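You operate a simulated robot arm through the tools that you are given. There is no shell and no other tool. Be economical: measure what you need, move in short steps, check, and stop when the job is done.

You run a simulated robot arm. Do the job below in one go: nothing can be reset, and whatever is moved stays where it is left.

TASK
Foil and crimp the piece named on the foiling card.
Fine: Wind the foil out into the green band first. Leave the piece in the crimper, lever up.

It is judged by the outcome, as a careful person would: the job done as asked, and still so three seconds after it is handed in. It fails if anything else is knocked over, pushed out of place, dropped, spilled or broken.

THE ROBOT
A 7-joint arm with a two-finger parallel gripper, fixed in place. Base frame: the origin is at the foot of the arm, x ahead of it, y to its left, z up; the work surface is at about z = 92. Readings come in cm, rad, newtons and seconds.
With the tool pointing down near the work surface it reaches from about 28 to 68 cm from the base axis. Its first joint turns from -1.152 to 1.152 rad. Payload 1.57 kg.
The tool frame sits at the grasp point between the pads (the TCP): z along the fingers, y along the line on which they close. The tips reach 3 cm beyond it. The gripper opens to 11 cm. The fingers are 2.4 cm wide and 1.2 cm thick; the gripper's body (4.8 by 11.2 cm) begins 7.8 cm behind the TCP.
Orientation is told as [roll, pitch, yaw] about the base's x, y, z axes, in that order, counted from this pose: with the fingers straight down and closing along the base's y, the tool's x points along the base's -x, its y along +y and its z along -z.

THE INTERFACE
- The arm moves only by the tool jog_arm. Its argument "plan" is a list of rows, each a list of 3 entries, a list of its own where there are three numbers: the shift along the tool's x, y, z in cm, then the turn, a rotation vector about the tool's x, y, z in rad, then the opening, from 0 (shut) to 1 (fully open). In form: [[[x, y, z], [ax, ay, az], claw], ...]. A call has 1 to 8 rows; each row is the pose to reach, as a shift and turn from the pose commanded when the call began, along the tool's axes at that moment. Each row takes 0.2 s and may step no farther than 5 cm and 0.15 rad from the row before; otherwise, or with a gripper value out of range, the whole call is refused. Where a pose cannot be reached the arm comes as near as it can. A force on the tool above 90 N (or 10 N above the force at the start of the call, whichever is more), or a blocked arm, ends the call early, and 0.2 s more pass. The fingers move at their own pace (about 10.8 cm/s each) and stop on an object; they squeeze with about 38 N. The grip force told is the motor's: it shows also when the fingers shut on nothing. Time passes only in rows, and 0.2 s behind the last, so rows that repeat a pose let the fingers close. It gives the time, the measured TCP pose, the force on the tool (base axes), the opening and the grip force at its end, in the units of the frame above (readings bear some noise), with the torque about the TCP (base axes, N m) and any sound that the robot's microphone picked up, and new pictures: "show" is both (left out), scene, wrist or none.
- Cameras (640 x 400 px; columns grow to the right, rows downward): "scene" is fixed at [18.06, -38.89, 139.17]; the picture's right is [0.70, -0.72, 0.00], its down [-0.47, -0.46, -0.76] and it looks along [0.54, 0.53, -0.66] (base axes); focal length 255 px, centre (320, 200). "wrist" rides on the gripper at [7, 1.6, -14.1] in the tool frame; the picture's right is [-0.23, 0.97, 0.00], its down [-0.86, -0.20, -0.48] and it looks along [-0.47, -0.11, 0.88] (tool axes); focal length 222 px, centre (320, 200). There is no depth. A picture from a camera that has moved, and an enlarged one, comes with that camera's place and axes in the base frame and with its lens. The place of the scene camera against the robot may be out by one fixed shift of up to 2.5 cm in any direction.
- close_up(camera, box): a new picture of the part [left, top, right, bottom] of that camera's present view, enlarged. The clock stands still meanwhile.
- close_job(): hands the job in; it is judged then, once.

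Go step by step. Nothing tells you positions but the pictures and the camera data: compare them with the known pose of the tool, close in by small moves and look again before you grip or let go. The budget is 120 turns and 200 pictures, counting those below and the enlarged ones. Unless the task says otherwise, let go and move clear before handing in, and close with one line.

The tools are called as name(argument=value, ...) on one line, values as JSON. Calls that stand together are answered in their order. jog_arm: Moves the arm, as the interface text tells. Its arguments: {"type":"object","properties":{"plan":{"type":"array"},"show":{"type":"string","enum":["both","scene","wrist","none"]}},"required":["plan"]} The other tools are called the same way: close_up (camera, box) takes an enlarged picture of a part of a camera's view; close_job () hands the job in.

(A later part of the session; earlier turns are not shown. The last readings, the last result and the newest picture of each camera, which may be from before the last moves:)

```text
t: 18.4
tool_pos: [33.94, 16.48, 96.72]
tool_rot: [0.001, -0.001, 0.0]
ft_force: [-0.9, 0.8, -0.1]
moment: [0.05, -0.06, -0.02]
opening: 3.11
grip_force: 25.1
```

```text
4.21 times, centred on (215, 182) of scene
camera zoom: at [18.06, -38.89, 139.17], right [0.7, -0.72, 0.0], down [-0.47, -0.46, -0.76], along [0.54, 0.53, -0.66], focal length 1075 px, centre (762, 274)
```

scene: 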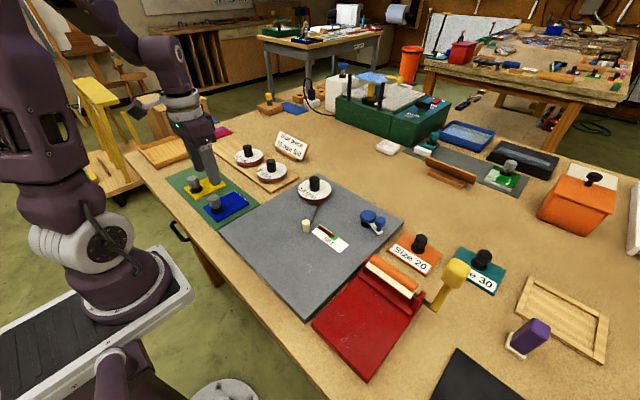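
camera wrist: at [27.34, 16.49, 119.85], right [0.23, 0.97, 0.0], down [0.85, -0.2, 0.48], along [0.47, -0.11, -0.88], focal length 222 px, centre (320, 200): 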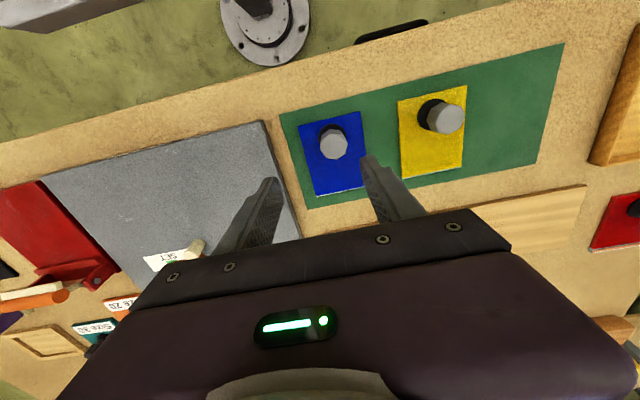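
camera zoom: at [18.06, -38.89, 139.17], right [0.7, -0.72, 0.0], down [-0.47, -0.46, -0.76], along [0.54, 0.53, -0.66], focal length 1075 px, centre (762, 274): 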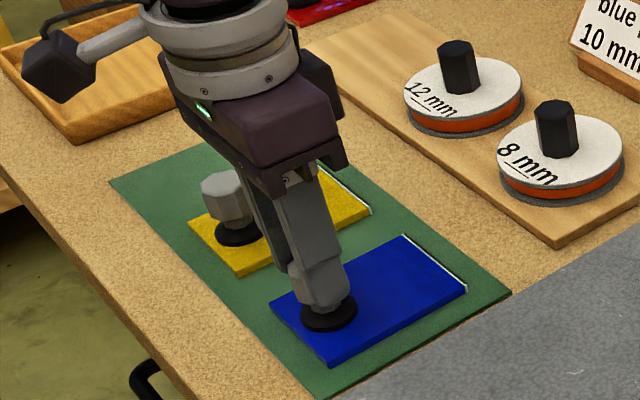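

The piece is gripped; I lift it and look at it in the hand.

jog_arm(plan=[[[0, 0, -2], [0, 0, 0], 0.1], [[0, 0, -5], [0, 0, 0], 0.1], [[0, 0, -9], [0, 0, 0], 0.1], [[0, 0, -9], [0, 0, 0], 0.1]])

close_up(camera="wrist", box=[200, 0, 440, 200])

close_up(camera="scene", box=[160, 115, 270, 210])

close_up(camera="scene", box=[290, 200, 370, 260])

close_up(camera="scene", box=[340, 240, 480, 345])

```text
t: 19.4
tool_pos: [33.86, 16.45, 105.78]
tool_rot: [0.0, 0.001, 0.0]
ft_force: [-0.4, 0.5, -2.1]
moment: [0.02, 0.04, 0.01]
opening: 3.07
grip_force: 24.5
camera wrist: at [26.94, 18.05, 119.83], right [0.23, 0.97, 0.0], down [0.86, -0.2, 0.48], along [0.47, -0.11, -0.88], focal length 222 px, centre (320, 200)
```

scene: 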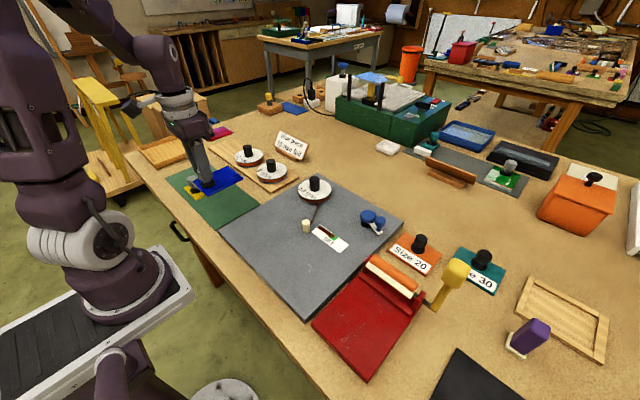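
wrist: 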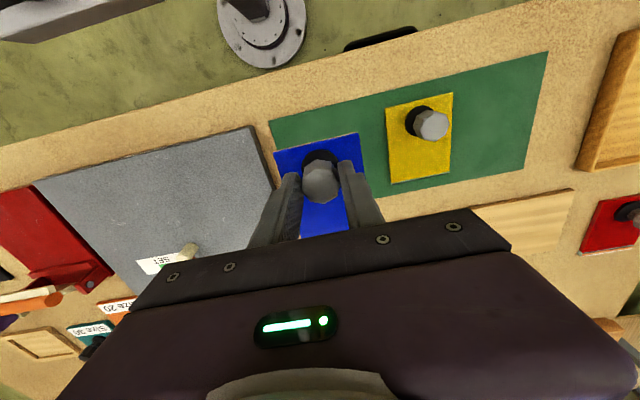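

```text
2.00 times, centred on (320, 100) of wrist
camera zoom: at [26.94, 18.05, 119.83], right [0.23, 0.97, 0.0], down [0.86, -0.2, 0.48], along [0.47, -0.11, -0.88], focal length 444 px, centre (320, 400)
```

zoom: 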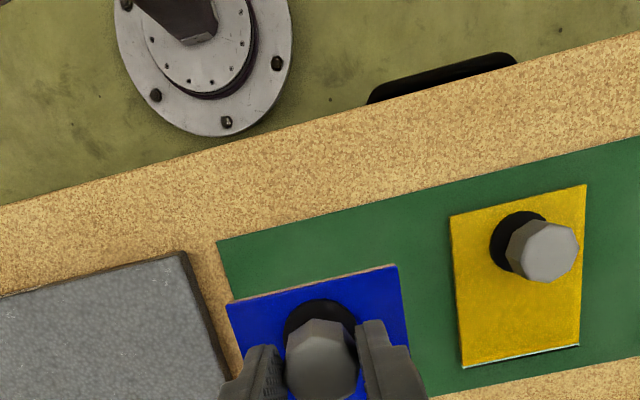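

```text
4.21 times, centred on (215, 162) of scene
camera zoom: at [18.06, -38.89, 139.17], right [0.7, -0.72, 0.0], down [-0.47, -0.46, -0.76], along [0.54, 0.53, -0.66], focal length 1075 px, centre (762, 358)
```

zoom: 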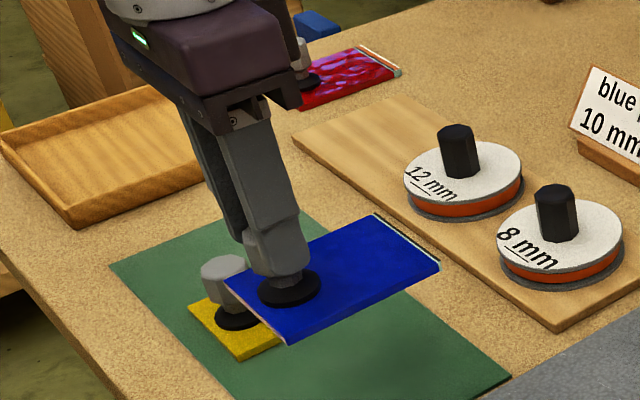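

```text
6.67 times, centred on (330, 230) of scene
camera zoom: at [18.06, -38.89, 139.17], right [0.7, -0.72, 0.0], down [-0.47, -0.46, -0.76], along [0.54, 0.53, -0.66], focal length 1702 px, centre (253, 0)
```

zoom: 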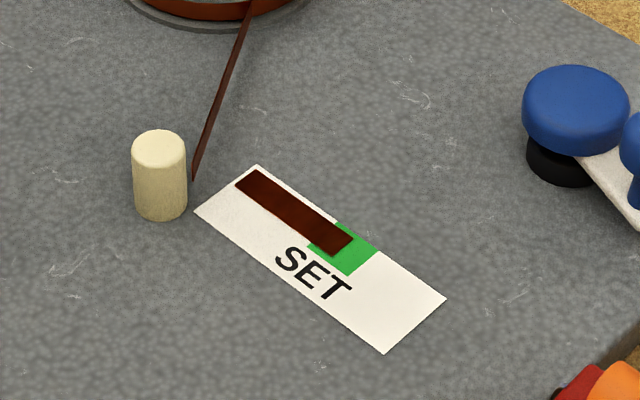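

```text
3.81 times, centred on (410, 292) of scene
camera zoom: at [18.06, -38.89, 139.17], right [0.7, -0.72, 0.0], down [-0.47, -0.46, -0.76], along [0.54, 0.53, -0.66], focal length 972 px, centre (-23, -152)
```

zoom: 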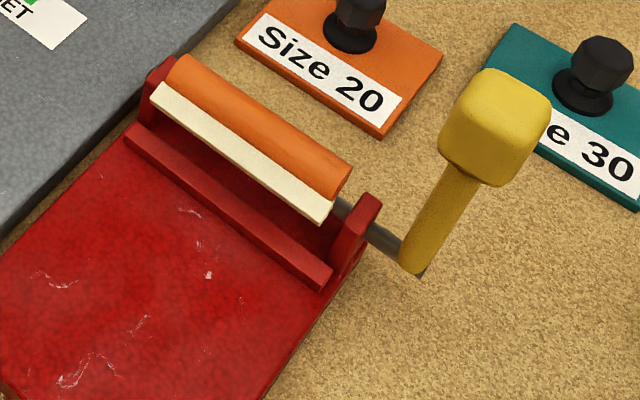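

The piece hangs level, with its bare edge about 7.1 cm ahead of the tool. I take it over the board in front of the ivory post, where the foil comes off, and look.

jog_arm(plan=[[[0, -4, 0], [0, 0, 0], 0.1], [[0, -8.5, 0], [0, 0, 0], 0.1], [[0, -13, 0], [0, 0, 0], 0.1], [[0, -17.5, 0], [0, 0, 0], 0.1], [[-0.3, -21.5, 0], [0, 0, 0], 0.1], [[-0.6, -24.5, 1], [0, 0, 0], 0.1], [[-0.6, -24.5, 3], [0, 0, 0], 0.1], [[-0.6, -24.5, 3], [0, 0, 0], 0.1]])

close_up(camera="scene", box=[230, 170, 370, 270])

close_up(camera="wrist", box=[160, 100, 480, 300])

```text
t: 21.2
tool_pos: [34.5, -7.94, 102.75]
tool_rot: [0.001, 0.0, 0.0]
ft_force: [0.1, 0.0, -1.2]
moment: [-0.04, 0.05, 0.03]
opening: 3.11
grip_force: 25.0
camera wrist: at [27.51, -6.38, 116.76], right [0.23, 0.97, 0.0], down [0.85, -0.2, 0.48], along [0.47, -0.11, -0.88], focal length 222 px, centre (320, 200)
```

scene: 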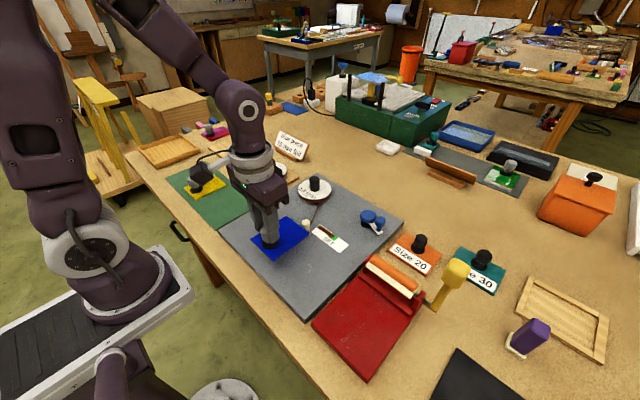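
wrist: 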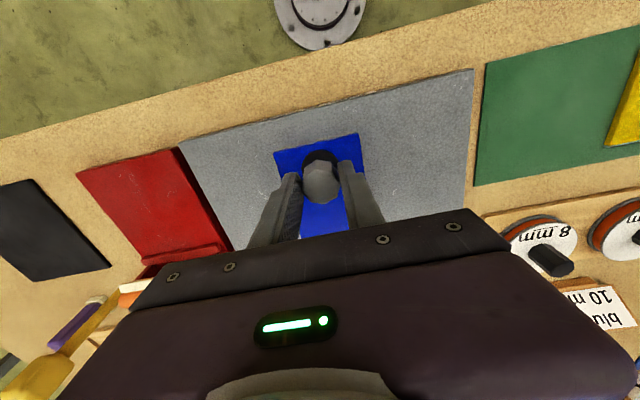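

```text
4.00 times, centred on (300, 220) of scene
camera zoom: at [18.06, -38.89, 139.17], right [0.7, -0.72, 0.0], down [-0.47, -0.46, -0.76], along [0.54, 0.53, -0.66], focal length 1021 px, centre (400, 120)
```

zoom: 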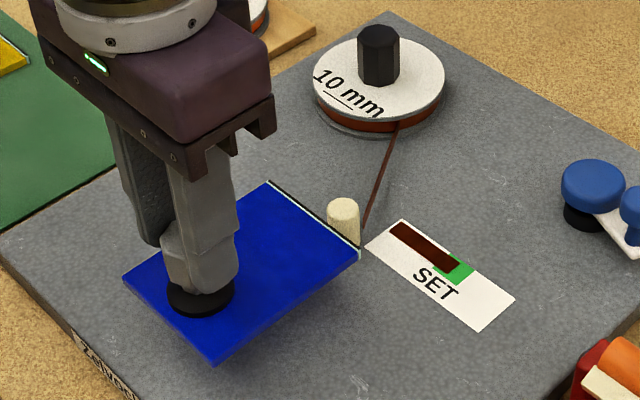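

```text
2.00 times, centred on (320, 200) of wrist
camera zoom: at [27.51, -6.38, 116.76], right [0.23, 0.97, 0.0], down [0.85, -0.2, 0.48], along [0.47, -0.11, -0.88], focal length 444 px, centre (320, 200)
```

zoom: 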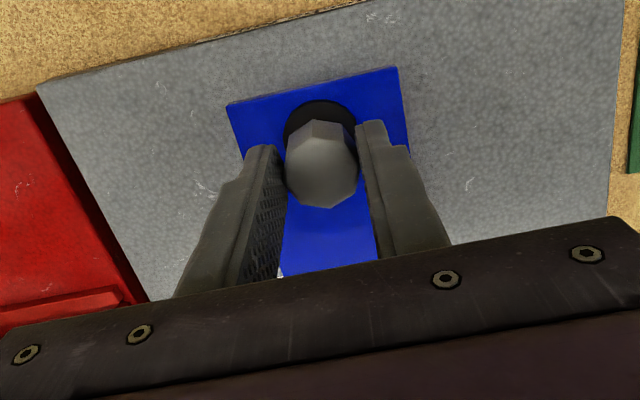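

I lower the piece near the board surface, in front of the post.

jog_arm(plan=[[[0, 0, 2], [0, 0, 0], 0.1], [[0, 0, 3.5], [0, 0, 0], 0.1], [[0, 0, 4.2], [0, 0, 0], 0.1], [[0, 0, 4.2], [0, 0, 0], 0.1]], show="none")

close_up(camera="scene", box=[250, 190, 350, 265])

```text
t: 22.2
tool_pos: [34.34, -7.93, 98.67]
tool_rot: [0.001, 0.001, 0.0]
ft_force: [-0.3, 0.5, -2.5]
moment: [-0.01, 0.05, -0.03]
opening: 3.13
grip_force: 24.8
```

```text
5.33 times, centred on (300, 228) of scene
camera zoom: at [18.06, -38.89, 139.17], right [0.7, -0.72, 0.0], down [-0.47, -0.46, -0.76], along [0.54, 0.53, -0.66], focal length 1361 px, centre (427, 53)
```

zoom: 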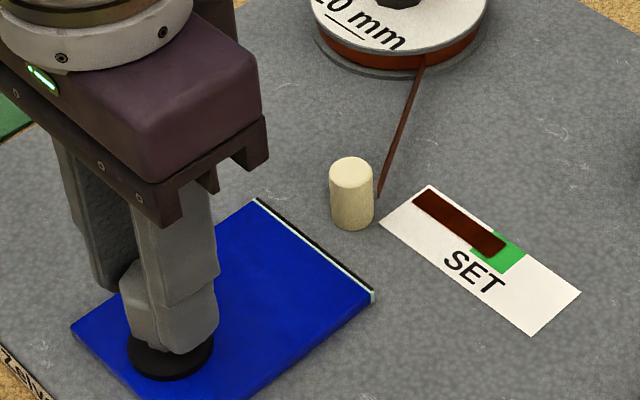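

The post lies straight ahead of the edge's middle, about 2 cm off. I advance carefully toward contact.

jog_arm(plan=[[[-0.8, 0, 0.2], [0, 0, 0], 0.1], [[-1.5, 0, 0.2], [0, 0, 0], 0.1], [[-1.8, 0, 0.2], [0, 0, 0], 0.1], [[-2.1, 0, 0.2], [0, 0, 0], 0.1], [[-2.1, 0, 0.2], [0, 0, 0], 0.1]], show="none")

close_up(camera="scene", box=[260, 190, 360, 265])

```text
t: 23.4
tool_pos: [36.47, -7.92, 98.26]
tool_rot: [-0.001, 0.003, -0.002]
ft_force: [-13.7, -0.5, 1.4]
moment: [-0.22, 0.62, -0.01]
opening: 3.12
grip_force: 24.8
```

```text
5.33 times, centred on (310, 228) of scene
camera zoom: at [18.02, -38.89, 139.17], right [0.7, -0.72, 0.0], down [-0.47, -0.46, -0.76], along [0.54, 0.53, -0.66], focal length 1361 px, centre (373, 53)
```

zoom: 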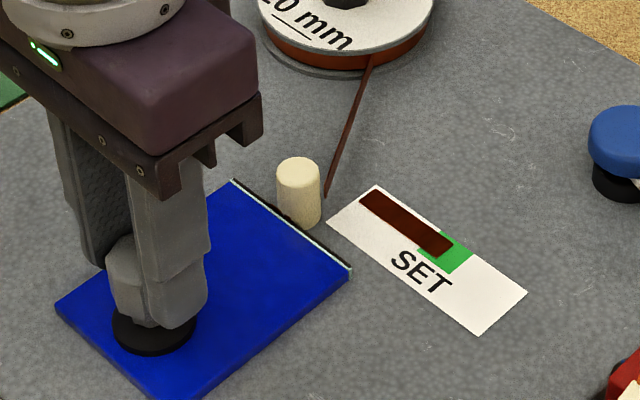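

The edge is in gentle contact with the post (14 N). I slide the edge along the post one way and look for any change.

jog_arm(plan=[[[0.05, 0.6, 0], [0, 0, 0], 0.1], [[0.05, 1.3, 0], [0, 0, 0], 0.1], [[0.05, 2.0, 0], [0, 0, 0], 0.1], [[0.05, 2.6, 0], [0, 0, 0], 0.1], [[0.05, 3.0, 0], [0, 0, 0], 0.1], [[0.05, 3.0, 0], [0, 0, 0], 0.1]], show="none")

close_up(camera="scene", box=[260, 180, 360, 265])

```text
t: 24.8
tool_pos: [36.53, -5.0, 98.26]
tool_rot: [0.0, -0.002, -0.001]
ft_force: [0.0, 0.0, 0.9]
moment: [0.11, -0.28, 0.0]
opening: 3.08
grip_force: 24.4
```

```text
4.71 times, centred on (310, 222) of scene
camera zoom: at [18.06, -38.89, 139.17], right [0.7, -0.72, 0.0], down [-0.47, -0.46, -0.76], along [0.54, 0.53, -0.66], focal length 1201 px, centre (367, 94)
```

zoom: 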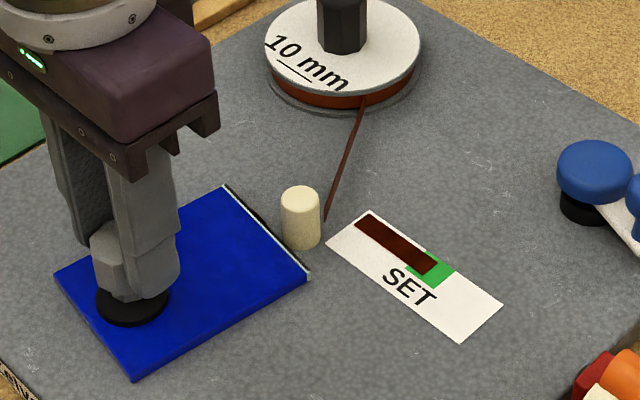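

No change yet. I sweep the whole edge back along the post toward -y, with light pressure.

jog_arm(plan=[[[-0.15, 0, 0], [0, 0, 0], 0.1], [[-0.15, -0.8, 0], [0, 0, 0], 0.1], [[-0.15, -1.6, 0], [0, 0, 0], 0.1], [[-0.15, -2.4, 0], [0, 0, 0], 0.1], [[-0.15, -3.2, 0], [0, 0, 0], 0.1], [[-0.15, -4.0, 0], [0, 0, 0], 0.1], [[-0.15, -5.0, 0], [0, 0, 0], 0.1], [[-0.15, -6.0, 0], [0, 0, 0], 0.1]], show="none")

close_up(camera="scene", box=[260, 180, 360, 265])

```text
t: 26.6
tool_pos: [36.68, -11.14, 98.33]
tool_rot: [-0.001, -0.003, -0.001]
ft_force: [-1.5, -0.4, -0.8]
moment: [0.0, 0.09, 0.06]
opening: 3.12
grip_force: 25.1
```

```text
4.71 times, centred on (310, 222) of scene
camera zoom: at [18.06, -38.89, 139.17], right [0.7, -0.72, 0.0], down [-0.47, -0.46, -0.76], along [0.54, 0.53, -0.66], focal length 1201 px, centre (367, 94)
```

zoom: 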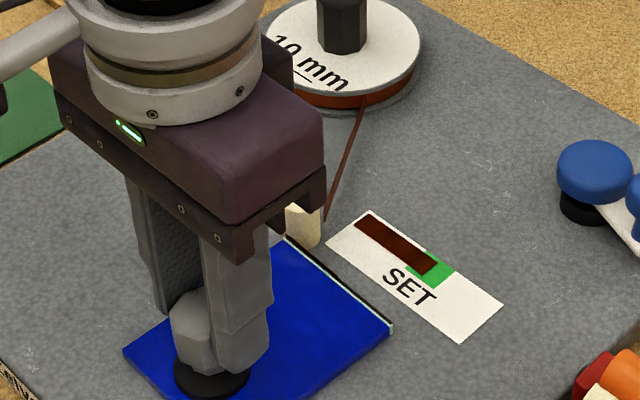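

Contact may have been lost during that sweep, so I press again and check the force at a mid point.

jog_arm(plan=[[[-0.2, 0, 0], [0, 0, 0], 0.1], [[-0.35, 0.5, 0], [0, 0, 0], 0.1], [[-0.35, 1.2, 0], [0, 0, 0], 0.1], [[-0.35, 1.8, 0], [0, 0, 0], 0.1]], show="none")

close_up(camera="scene", box=[260, 180, 360, 265])

```text
t: 27.6
tool_pos: [36.86, -9.3, 98.28]
tool_rot: [0.0, 0.002, -0.001]
ft_force: [-12.3, -5.6, 4.7]
moment: [-0.31, 0.3, -0.05]
opening: 3.11
grip_force: 25.2
```

```text
4.71 times, centred on (310, 222) of scene
camera zoom: at [18.02, -38.9, 139.17], right [0.7, -0.72, 0.0], down [-0.47, -0.46, -0.76], along [0.54, 0.53, -0.66], focal length 1201 px, centre (367, 94)
```

zoom: 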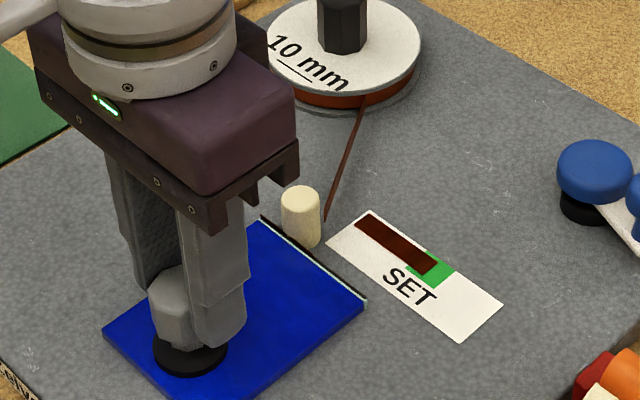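

Contact holds now; I sweep the edge fully along the post toward +y and then fully back.

jog_arm(plan=[[[0, 0.7, 0], [0, 0, 0], 0.1], [[0.05, 1.4, 0], [0, 0, 0], 0.1], [[0.05, 2.1, 0], [0, 0, 0], 0.1], [[0.05, 2.8, 0], [0, 0, 0], 0.1], [[0.05, 3.5, 0], [0, 0, 0], 0.1], [[0.05, 4.2, 0], [0, 0, 0], 0.1], [[0.05, 4.6, 0], [0, 0, 0], 0.1]], show="none")

close_up(camera="scene", box=[260, 180, 360, 265])

jog_arm(plan=[[[0, -0.7, 0], [0, 0, 0], 0.1], [[0, -1.4, 0], [0, 0, 0], 0.1], [[0, -2.2, 0], [0, 0, 0], 0.1], [[0, -3.0, 0], [0, 0, 0], 0.1], [[-0.03, -3.8, 0], [0, 0, 0], 0.1], [[-0.05, -4.6, 0], [0, 0, 0], 0.1], [[-0.08, -5.4, 0], [0, 0, 0], 0.1], [[-0.08, -6.2, 0], [0, 0, 0], 0.1]], show="none")

close_up(camera="scene", box=[260, 180, 360, 265])

```text
t: 29.2
tool_pos: [36.94, -4.7, 98.29]
tool_rot: [0.0, 0.0, -0.001]
ft_force: [-0.5, -0.4, -1.5]
moment: [-0.02, 0.03, 0.04]
opening: 3.06
grip_force: 25.3
```

```text
4.71 times, centred on (310, 222) of scene
camera zoom: at [18.06, -38.89, 139.17], right [0.7, -0.72, 0.0], down [-0.47, -0.46, -0.76], along [0.54, 0.53, -0.66], focal length 1201 px, centre (367, 94)
```

zoom: 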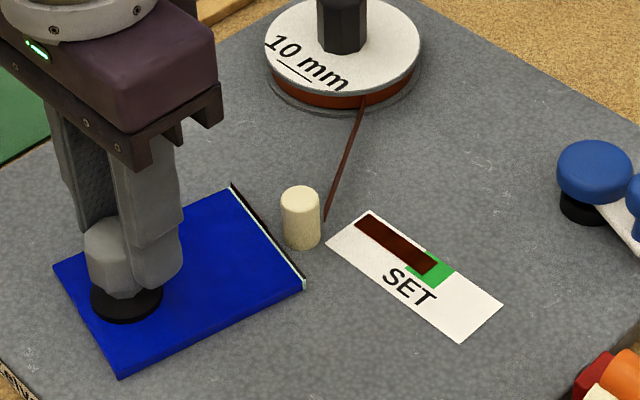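

```text
t: 31.0
tool_pos: [37.1, -10.83, 98.17]
tool_rot: [0.001, -0.002, -0.002]
ft_force: [-3.4, 0.1, -1.6]
moment: [0.05, 0.15, 0.13]
opening: 3.08
grip_force: 25.3
```

```text
4.71 times, centred on (310, 222) of scene
camera zoom: at [18.05, -38.89, 139.17], right [0.7, -0.72, 0.0], down [-0.47, -0.46, -0.76], along [0.54, 0.53, -0.66], focal length 1201 px, centre (367, 94)
```

zoom: 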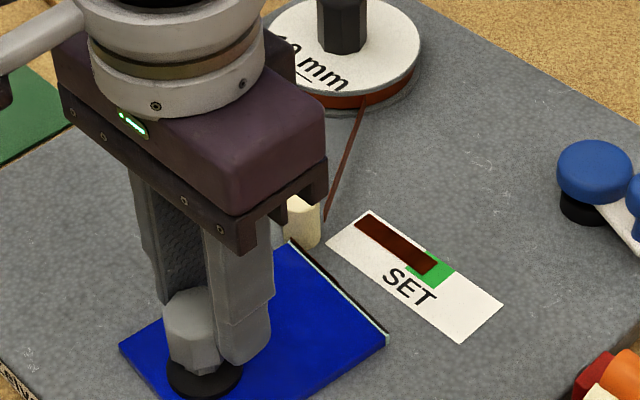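

No foil on the edge yet, and the piece has twisted slightly in the grip, so I stop pressing. I back off, raise the piece and study the post and foil closely.

jog_arm(plan=[[[2, 1, 0], [0, 0, 0], 0.1], [[3, 2, -3], [0, 0, 0], 0.1], [[3, 3, -6], [0, 0, 0], 0.1], [[3, 3, -6], [0, 0, 0], 0.1]], show="scene")

close_up(camera="scene", box=[295, 195, 345, 240])

close_up(camera="scene", box=[220, 160, 360, 260])

```text
t: 32.0
tool_pos: [34.12, -7.96, 104.3]
tool_rot: [0.001, 0.0, -0.001]
ft_force: [-0.7, 0.4, -1.8]
moment: [-0.04, 0.02, -0.04]
opening: 3.11
grip_force: 25.4
```

scene: 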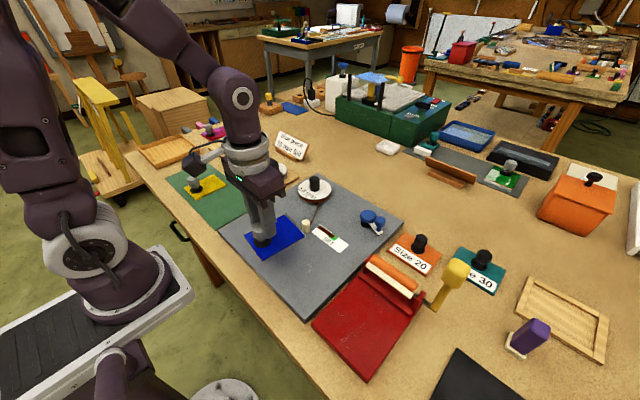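

```text
8.89 times, centred on (320, 218) of scene
camera zoom: at [18.06, -38.89, 139.17], right [0.7, -0.72, 0.0], down [-0.47, -0.46, -0.76], along [0.54, 0.53, -0.66], focal length 2269 px, centre (320, 44)
```

zoom: 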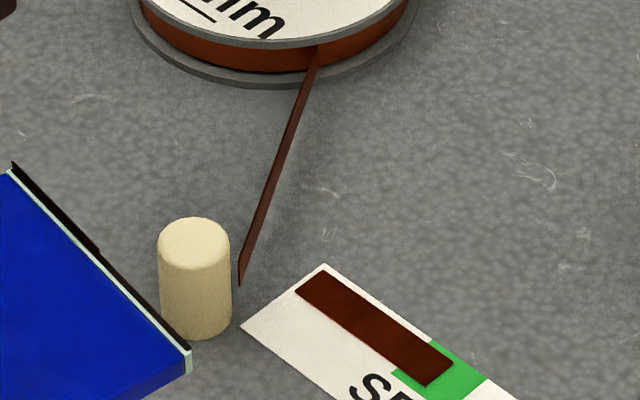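

```text
4.00 times, centred on (290, 210) of scene
camera zoom: at [18.06, -38.89, 139.17], right [0.7, -0.72, 0.0], down [-0.47, -0.46, -0.76], along [0.54, 0.53, -0.66], focal length 1021 px, centre (440, 160)
```

zoom: 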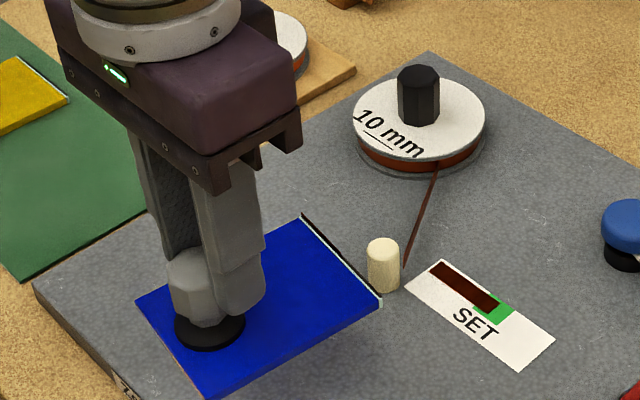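

There now seems to be a dark strip along the edge, thicker on its +y half. I enlarge it.

close_up(camera="scene", box=[290, 208, 320, 240])

close_up(camera="wrist", box=[240, 100, 400, 260])

```text
12.50 times, centred on (305, 224) of scene
camera zoom: at [18.06, -38.89, 139.17], right [0.7, -0.72, 0.0], down [-0.47, -0.46, -0.76], along [0.54, 0.53, -0.66], focal length 3190 px, centre (508, -100)
```

zoom: 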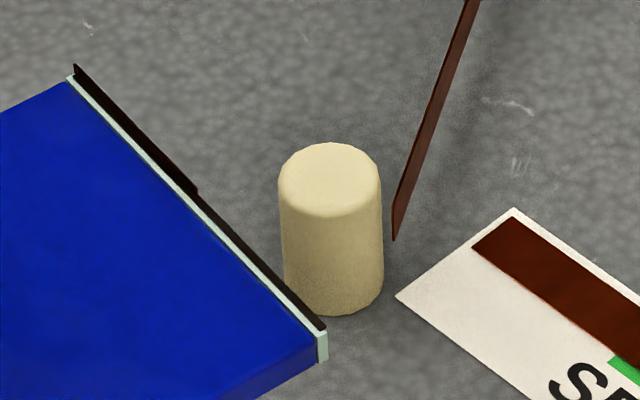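

```text
2.50 times, centred on (320, 180) of wrist
camera zoom: at [27.04, -6.25, 118.43], right [0.23, 0.97, 0.0], down [0.85, -0.2, 0.48], along [0.47, -0.11, -0.88], focal length 555 px, centre (320, 250)
```

zoom: 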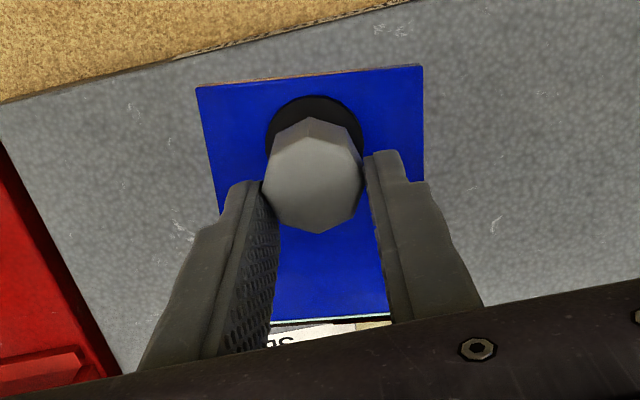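

The foil is going on: it covers the edge from the +y end to just past the middle, where real contact ended. I square the piece up (about 0.115 rad) and return to contact at the middle, then go on lightly toward its -y end.

jog_arm(plan=[[[0, 0, 1], [0, 0, -0.115], 0.1], [[0, 0, 4], [0, 0, -0.115], 0.1], [[0, 0, 6.05], [0, 0, -0.115], 0.1], [[-1.5, 0, 6.05], [0, 0, -0.115], 0.1], [[-1.9, 0, 6.05], [0, 0, -0.115], 0.1], [[-1.9, 0, 6.05], [0, 0, -0.115], 0.1]], show="none")

close_up(camera="scene", box=[280, 205, 330, 245])

```text
t: 33.4
tool_pos: [36.18, -7.69, 98.35]
tool_rot: [0.001, 0.002, 0.115]
ft_force: [0.4, -0.1, -1.6]
moment: [0.03, -0.02, 0.04]
opening: 3.05
grip_force: 24.8
```

```text
10.00 times, centred on (305, 225) of scene
camera zoom: at [18.06, -38.89, 139.17], right [0.7, -0.72, 0.0], down [-0.47, -0.46, -0.76], along [0.54, 0.53, -0.66], focal length 2552 px, centre (470, -50)
```

zoom: 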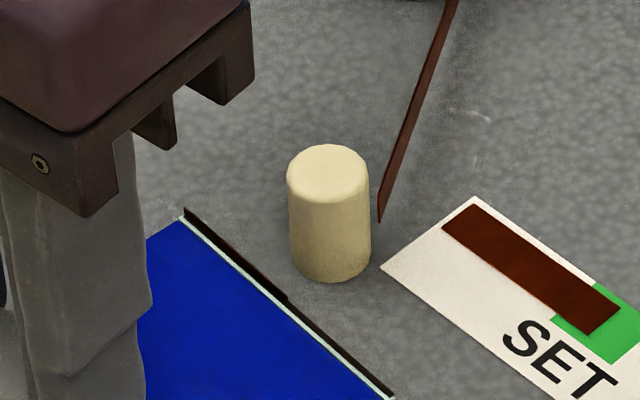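

The thick foil ends about opposite the post. I ease forward into light contact.

jog_arm(plan=[[[-0.2, -0.02, 0], [0, 0, 0], 0.1], [[-0.35, -0.04, 0], [0, 0, 0], 0.1], [[-0.35, -0.04, 0], [0, 0, 0], 0.1]], show="none")

close_up(camera="scene", box=[280, 205, 330, 245])

```text
t: 34.2
tool_pos: [36.37, -7.79, 98.44]
tool_rot: [0.0, 0.0, 0.115]
ft_force: [-4.6, -0.2, 12.6]
moment: [-0.08, 0.45, 0.14]
opening: 3.06
grip_force: 24.6
```

```text
10.00 times, centred on (305, 225) of scene
camera zoom: at [18.03, -38.89, 139.17], right [0.7, -0.72, 0.0], down [-0.47, -0.46, -0.76], along [0.54, 0.53, -0.66], focal length 2552 px, centre (470, -50)
```

zoom: 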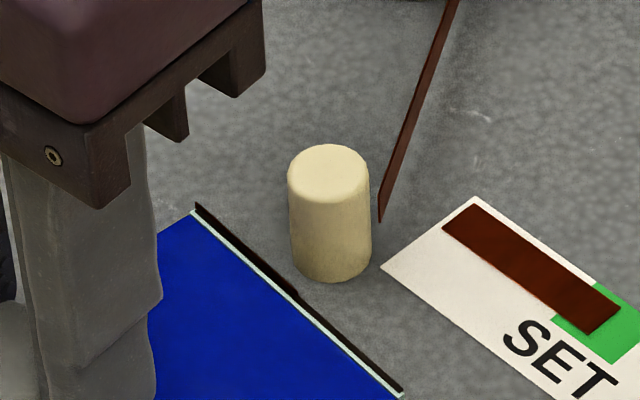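

Light contact. I take the piece slightly up off the board and slide it toward +y in small steps while holding the contact.

jog_arm(plan=[[[-0.11, 0.5, -0.12], [0, 0, 0], 0.1], [[-0.17, 1.0, -0.12], [0, 0, 0], 0.1], [[-0.22, 1.5, -0.12], [0, 0, 0], 0.1], [[-0.22, 1.5, -0.12], [0, 0, 0], 0.1]], show="none")

close_up(camera="scene", box=[280, 205, 330, 245])

```text
t: 35.2
tool_pos: [36.31, -6.35, 98.42]
tool_rot: [-0.001, 0.0, 0.115]
ft_force: [-0.4, 0.7, -1.7]
moment: [0.0, 0.03, -0.04]
opening: 3.07
grip_force: 25.3
```

```text
10.00 times, centred on (305, 225) of scene
camera zoom: at [18.06, -38.89, 139.17], right [0.7, -0.72, 0.0], down [-0.47, -0.46, -0.76], along [0.54, 0.53, -0.66], focal length 2552 px, centre (470, -50)
```

zoom: 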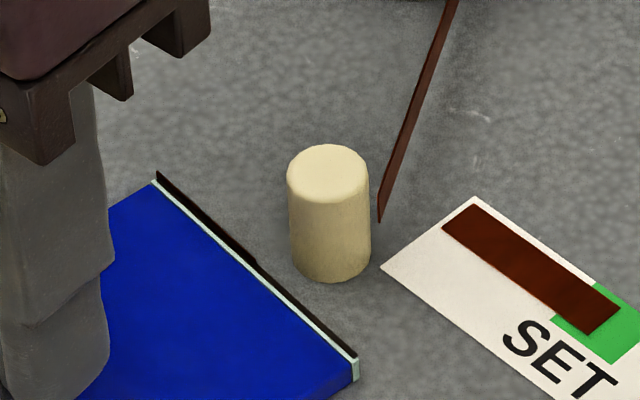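

I compare with the untouched yellow piece's edge to know what is foil.

close_up(camera="scene", box=[195, 165, 235, 200])

close_up(camera="scene", box=[290, 218, 320, 245])

```text
11.43 times, centred on (215, 182) of scene
camera zoom: at [18.06, -38.89, 139.17], right [0.7, -0.72, 0.0], down [-0.47, -0.46, -0.76], along [0.54, 0.53, -0.66], focal length 2917 px, centre (1520, 400)
```

zoom: 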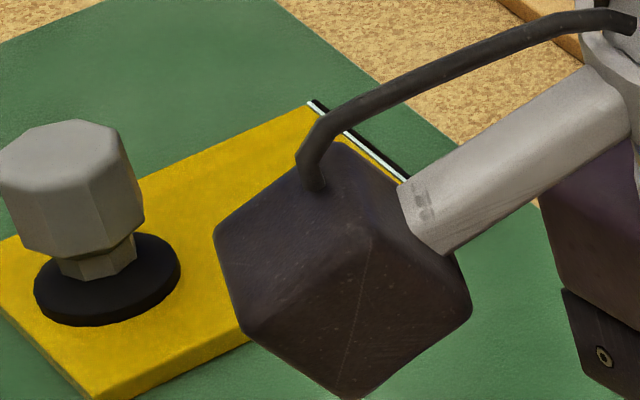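

```text
14.81 times, centred on (305, 232) of scene
camera zoom: at [18.06, -38.89, 139.17], right [0.7, -0.72, 0.0], down [-0.47, -0.46, -0.76], along [0.54, 0.53, -0.66], focal length 3781 px, centre (542, -267)
```

zoom: 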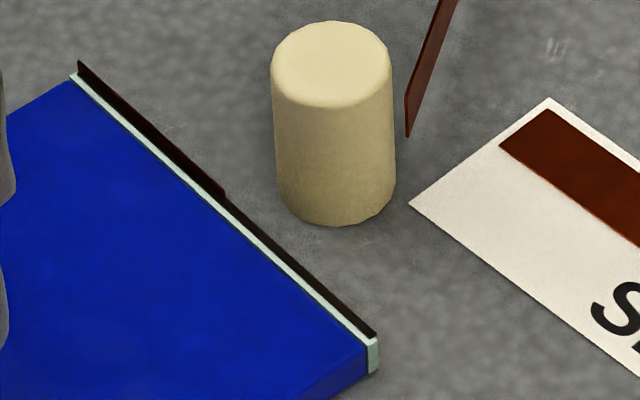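

The thin black line is native to the pieces; real foil covers only the +y half so far. I press in again here and continue along the bare half.

jog_arm(plan=[[[-0.2, 0, 0], [0, 0, 0], 0.1], [[-0.35, 0, 0], [0, 0, 0], 0.1], [[-0.35, 0, 0], [0, 0, 0], 0.1]], show="none")

close_up(camera="scene", box=[290, 218, 320, 245])

```text
t: 36.0
tool_pos: [36.65, -6.31, 98.43]
tool_rot: [0.0, 0.0, 0.115]
ft_force: [0.0, 0.6, -1.9]
moment: [-0.04, 0.0, 0.01]
opening: 3.09
grip_force: 24.9
```

```text
14.81 times, centred on (305, 232) of scene
camera zoom: at [18.06, -38.89, 139.17], right [0.7, -0.72, 0.0], down [-0.47, -0.46, -0.76], along [0.54, 0.53, -0.66], focal length 3781 px, centre (542, -267)
```

zoom: 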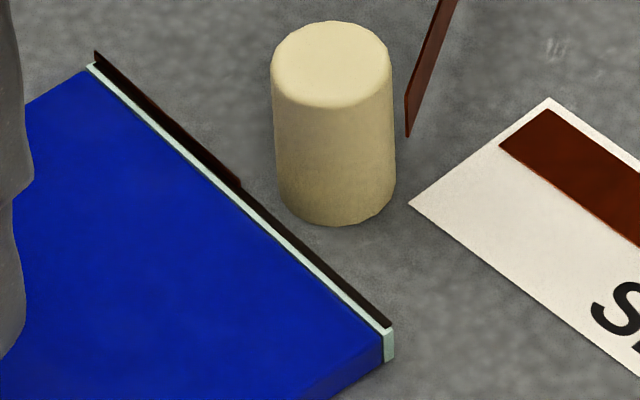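

Still a small gap there; I turn the piece a little more square and go on forward.

jog_arm(plan=[[[-0.1, 0, 0], [0, 0, -0.05], 0.1], [[-0.25, 0, 0], [0, 0, -0.05], 0.1], [[-0.4, 0, 0], [0, 0, -0.05], 0.1], [[-0.4, 0, 0], [0, 0, -0.05], 0.1]], show="none")

close_up(camera="scene", box=[290, 218, 320, 245])

```text
t: 37.0
tool_pos: [37.09, -6.21, 98.27]
tool_rot: [-0.001, -0.002, 0.162]
ft_force: [0.0, -0.2, -0.6]
moment: [0.03, 0.04, 0.01]
opening: 3.07
grip_force: 25.5
```

```text
14.81 times, centred on (305, 232) of scene
camera zoom: at [18.06, -38.89, 139.17], right [0.7, -0.72, 0.0], down [-0.47, -0.46, -0.76], along [0.54, 0.53, -0.66], focal length 3781 px, centre (542, -267)
```

zoom: 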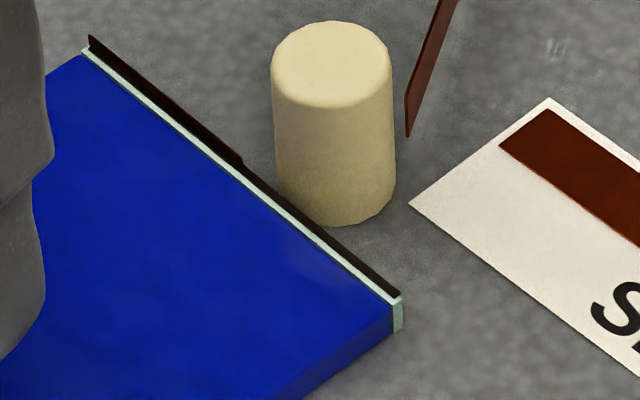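

Almost touching now; a little more forward.

jog_arm(plan=[[[-0.15, 0, 0], [0, 0, 0], 0.1], [[-0.25, 0, 0], [0, 0, 0], 0.1], [[-0.25, 0, 0], [0, 0, 0], 0.1]], show="none")

close_up(camera="scene", box=[290, 218, 320, 245])

```text
t: 37.8
tool_pos: [37.37, -6.1, 98.4]
tool_rot: [0.001, -0.001, 0.165]
ft_force: [-0.2, -0.7, -2.0]
moment: [0.01, 0.01, -0.03]
opening: 3.06
grip_force: 25.5
```

```text
14.81 times, centred on (305, 232) of scene
camera zoom: at [18.06, -38.89, 139.17], right [0.7, -0.72, 0.0], down [-0.47, -0.46, -0.76], along [0.54, 0.53, -0.66], focal length 3781 px, centre (542, -267)
```

zoom: 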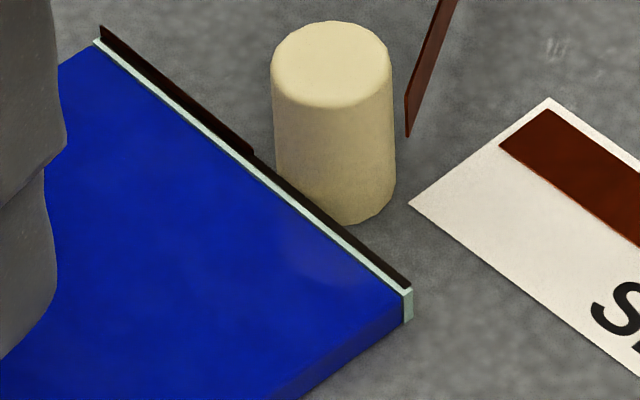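

jog_arm(plan=[[[-0.15, 0, 0], [0, 0, 0], 0.1], [[-0.3, 0, 0], [0, 0, 0], 0.1], [[-0.3, 0, 0], [0, 0, 0], 0.1]], show="none")

close_up(camera="scene", box=[290, 218, 320, 245])

```text
t: 38.6
tool_pos: [37.5, -6.04, 98.34]
tool_rot: [0.002, 0.003, 0.164]
ft_force: [-15.6, 6.0, 3.5]
moment: [0.11, 0.61, 0.14]
opening: 3.07
grip_force: 24.6
```

```text
14.81 times, centred on (305, 232) of scene
camera zoom: at [18.01, -38.87, 139.18], right [0.7, -0.72, 0.0], down [-0.47, -0.46, -0.76], along [0.54, 0.53, -0.66], focal length 3781 px, centre (542, -267)
```

zoom: 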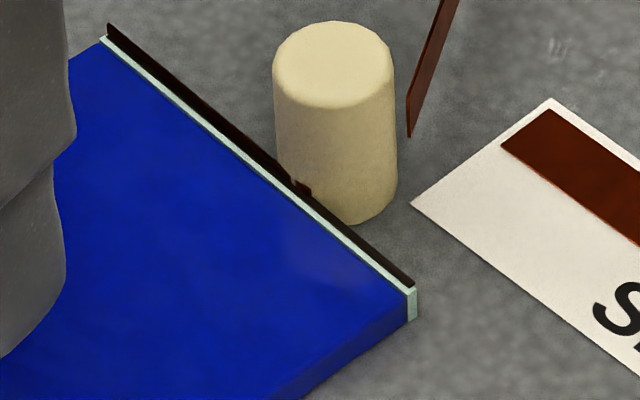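

Contact made, and the foil has grown up to the post. I slide along +y in small steps, keeping pressure.

jog_arm(plan=[[[-0.07, 0.4, 0], [0, 0, 0], 0.1], [[-0.15, 0.8, 0], [0, 0, 0], 0.1], [[-0.24, 1.2, 0], [0, 0, 0], 0.1]], show="none")

close_up(camera="scene", box=[290, 218, 320, 245])

```text
t: 39.4
tool_pos: [37.72, -5.04, 98.37]
tool_rot: [0.001, -0.003, 0.165]
ft_force: [-0.6, 0.0, -1.6]
moment: [-0.01, 0.0, 0.0]
opening: 3.04
grip_force: 25.3
```

```text
14.81 times, centred on (305, 232) of scene
camera zoom: at [18.06, -38.89, 139.17], right [0.7, -0.72, 0.0], down [-0.47, -0.46, -0.76], along [0.54, 0.53, -0.66], focal length 3781 px, centre (542, -267)
```

zoom: 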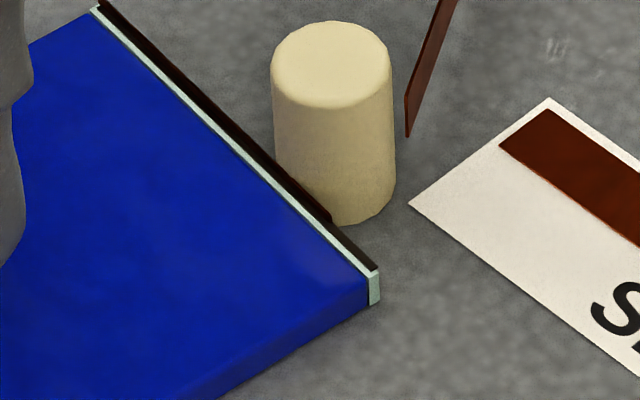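

The foil now covers about 85 %. I press a touch more and slide to the end.

jog_arm(plan=[[[-0.15, 0.1, 0], [0, 0, 0], 0.1], [[-0.32, 0.3, 0], [0, 0, 0], 0.1], [[-0.42, 0.6, 0], [0, 0, 0], 0.1], [[-0.5, 0.9, 0], [0, 0, 0], 0.1]], show="none")

close_up(camera="scene", box=[290, 218, 320, 245])

```text
t: 40.4
tool_pos: [38.15, -4.01, 98.43]
tool_rot: [0.001, 0.0, 0.164]
ft_force: [-4.3, -0.1, -1.5]
moment: [-0.05, 0.27, -0.19]
opening: 3.06
grip_force: 25.2
```

```text
14.81 times, centred on (305, 232) of scene
camera zoom: at [18.05, -38.89, 139.17], right [0.7, -0.72, 0.0], down [-0.47, -0.46, -0.76], along [0.54, 0.53, -0.66], focal length 3781 px, centre (542, -267)
```

zoom: 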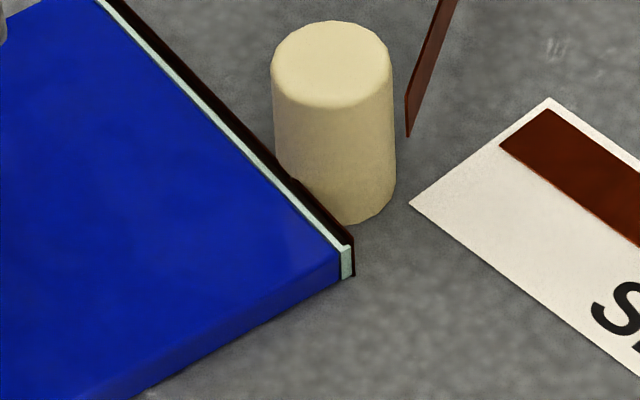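

The foil now reaches the -y end. I back off, lift and inspect the whole edge.

jog_arm(plan=[[[1.5, 0, 0], [0, 0, 0], 0.1], [[2, 0, -3], [0, 0, 0], 0.1], [[2, 0, -6], [0, 0, 0], 0.1], [[2, 0, -6], [0, 0, 0], 0.1]])

close_up(camera="scene", box=[240, 190, 320, 250])

close_up(camera="wrist", box=[240, 100, 400, 260])

```text
t: 41.4
tool_pos: [36.16, -4.36, 104.56]
tool_rot: [-0.001, 0.0, 0.164]
ft_force: [0.0, -0.8, -1.6]
moment: [0.01, -0.01, -0.03]
opening: 3.04
grip_force: 25.2
camera wrist: at [28.93, -3.99, 118.7], right [0.06, 1.0, 0.0], down [0.88, -0.06, 0.48], along [0.48, -0.03, -0.88], focal length 222 px, centre (320, 200)
```

scene: 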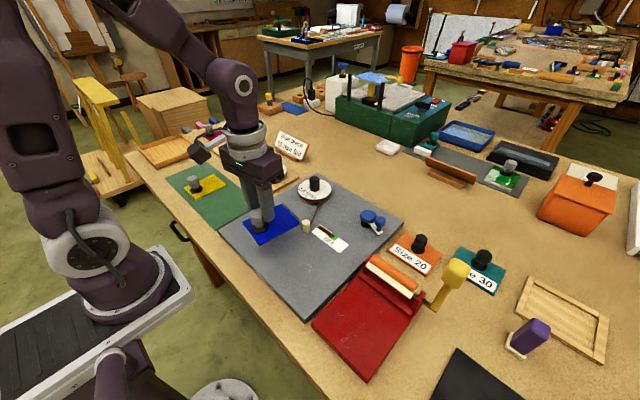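
wrist: 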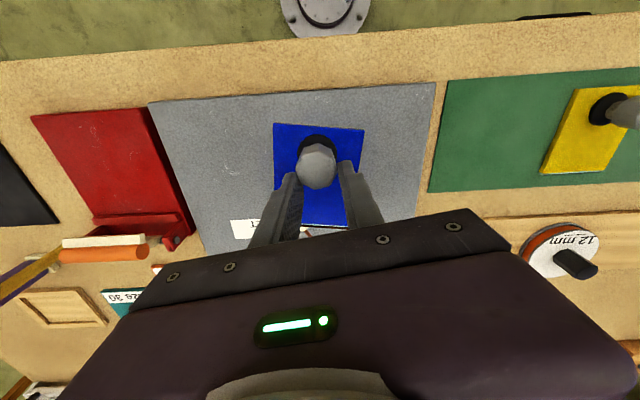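

```text
6.67 times, centred on (280, 220) of scene
camera zoom: at [18.06, -38.89, 139.17], right [0.7, -0.72, 0.0], down [-0.47, -0.46, -0.76], along [0.54, 0.53, -0.66], focal length 1702 px, centre (587, 67)
```

zoom: 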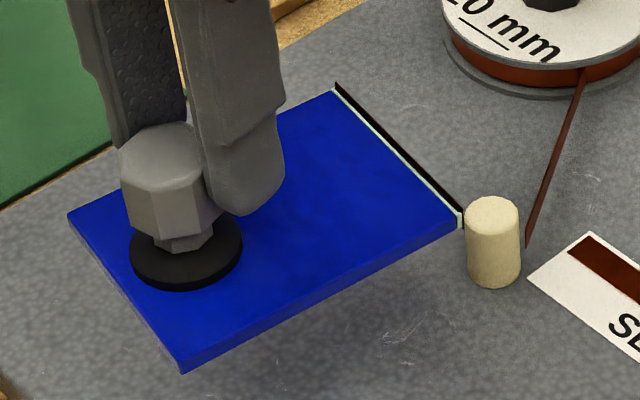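

```text
2.50 times, centred on (320, 180) of wrist
camera zoom: at [28.93, -3.99, 118.7], right [0.06, 1.0, 0.0], down [0.88, -0.06, 0.48], along [0.48, -0.03, -0.88], focal length 555 px, centre (320, 250)
```

zoom: 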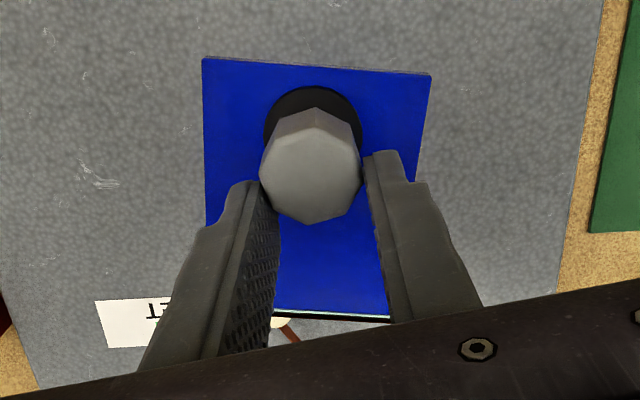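

The whole edge carries foil. Next I carry the piece over the crimper's red bed (about x 30–44, y -22 to -36), squaring it on the way, and look at the jaw.

jog_arm(plan=[[[0.8, -3, -2], [0, 0, -0.04], 0.1], [[2, -7.5, -3], [0, 0, -0.08], 0.1], [[3.2, -12, -3], [0, 0, -0.08], 0.1], [[4.4, -16.5, -3], [0, 0, -0.08], 0.1], [[5.5, -21, -3], [0, 0, -0.08], 0.1], [[6.27, -24.3, -3], [0, 0, -0.08], 0.1], [[6.27, -24.3, -3], [0, 0, -0.08], 0.1]])

close_up(camera="scene", box=[310, 240, 470, 380])

close_up(camera="wrist", box=[160, 60, 480, 260])

```text
t: 43.0
tool_pos: [33.84, -29.31, 107.5]
tool_rot: [0.0, 0.001, 0.245]
ft_force: [0.1, -0.4, -1.6]
moment: [-0.01, 0.03, 0.01]
opening: 3.05
grip_force: 24.4
camera wrist: at [26.82, -29.36, 121.57], right [-0.02, 1.0, 0.0], down [0.88, 0.01, 0.48], along [0.48, 0.01, -0.88], focal length 222 px, centre (320, 200)
```

scene: 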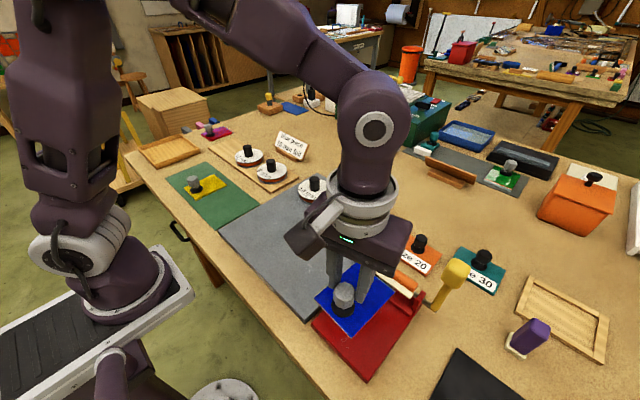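
wrist: 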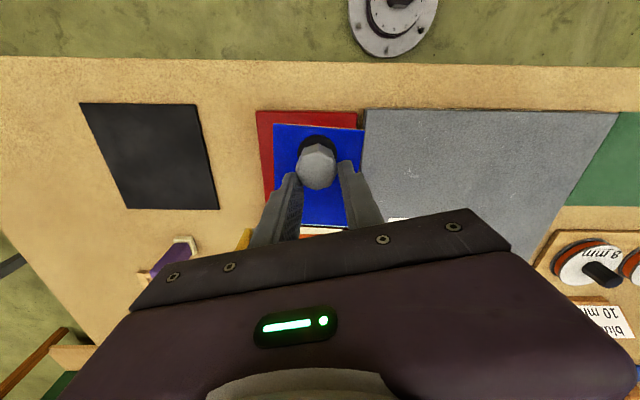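

```text
2.86 times, centred on (390, 310) of scene
camera zoom: at [18.06, -38.9, 139.17], right [0.7, -0.72, 0.0], down [-0.47, -0.46, -0.76], along [0.54, 0.53, -0.66], focal length 729 px, centre (120, -114)
```

zoom: 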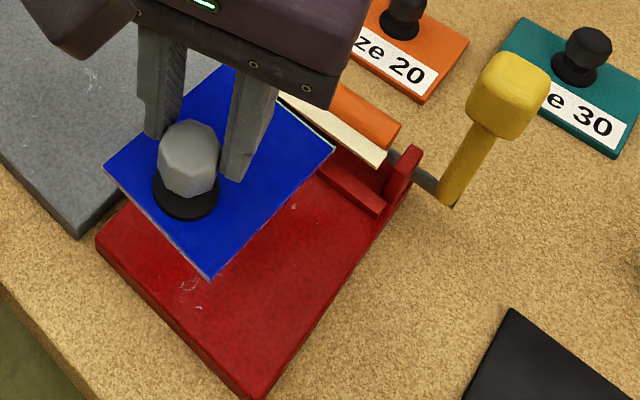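

```text
2.00 times, centred on (320, 160) of wrist
camera zoom: at [26.82, -29.36, 121.57], right [-0.02, 1.0, 0.0], down [0.88, 0.01, 0.48], along [0.48, 0.01, -0.88], focal length 444 px, centre (320, 280)
```

zoom: 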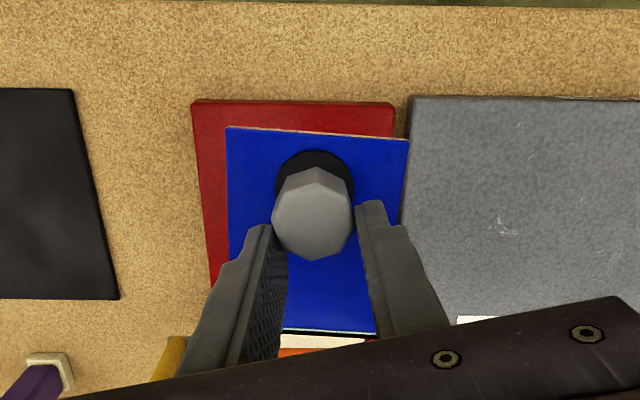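

The knob has crept about 1.2 cm back between the pads, so I will set the piece flat on the bed, short of the rail, and regrip. First square it a bit more, centre it at y -30.75 and lower partway.

jog_arm(plan=[[[-1.98, -1.99, 0], [0, 0, -0.055], 0.1], [[-1.98, -1.99, 3], [0, 0, -0.055], 0.1], [[-1.98, -1.99, 6.5], [0, 0, -0.055], 0.1], [[-1.98, -1.99, 7.5], [0, 0, -0.055], 0.1], [[-1.98, -1.99, 7.5], [0, 0, -0.055], 0.1]], show="none")

close_up(camera="scene", box=[310, 240, 470, 380])

close_up(camera="wrist", box=[160, 60, 480, 260])

```text
t: 44.2
tool_pos: [36.26, -30.67, 99.84]
tool_rot: [-0.001, 0.0, 0.299]
ft_force: [-0.1, 0.1, -1.8]
moment: [0.0, 0.03, -0.02]
opening: 3.05
grip_force: 24.9
```

```text
2.86 times, centred on (390, 310) of scene
camera zoom: at [18.06, -38.89, 139.17], right [0.7, -0.72, 0.0], down [-0.47, -0.46, -0.76], along [0.54, 0.53, -0.66], focal length 729 px, centre (120, -114)
```

zoom: 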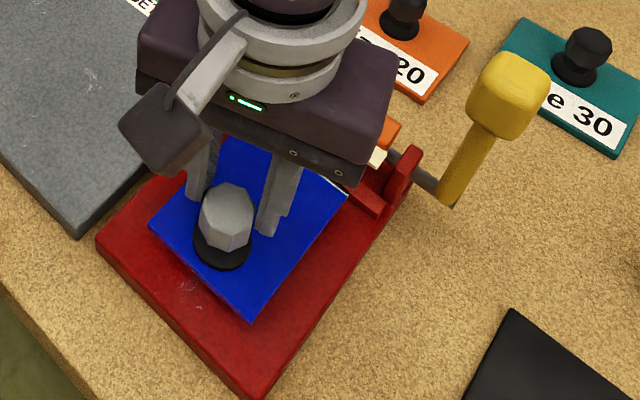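

```text
2.00 times, centred on (320, 160) of wrist
camera zoom: at [29.08, -31.23, 113.92], right [-0.07, 1.0, 0.0], down [0.88, 0.06, 0.48], along [0.48, 0.03, -0.88], focal length 444 px, centre (320, 280)
```

zoom: 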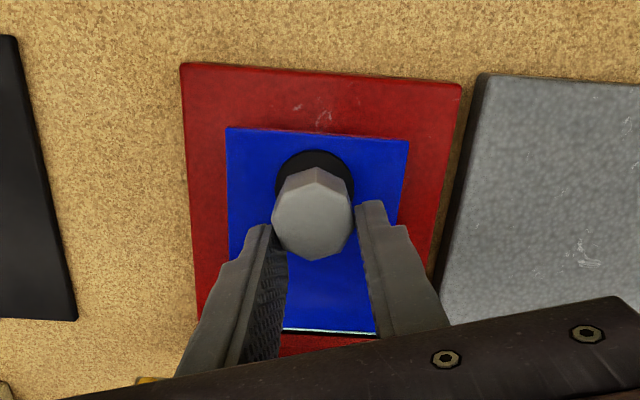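

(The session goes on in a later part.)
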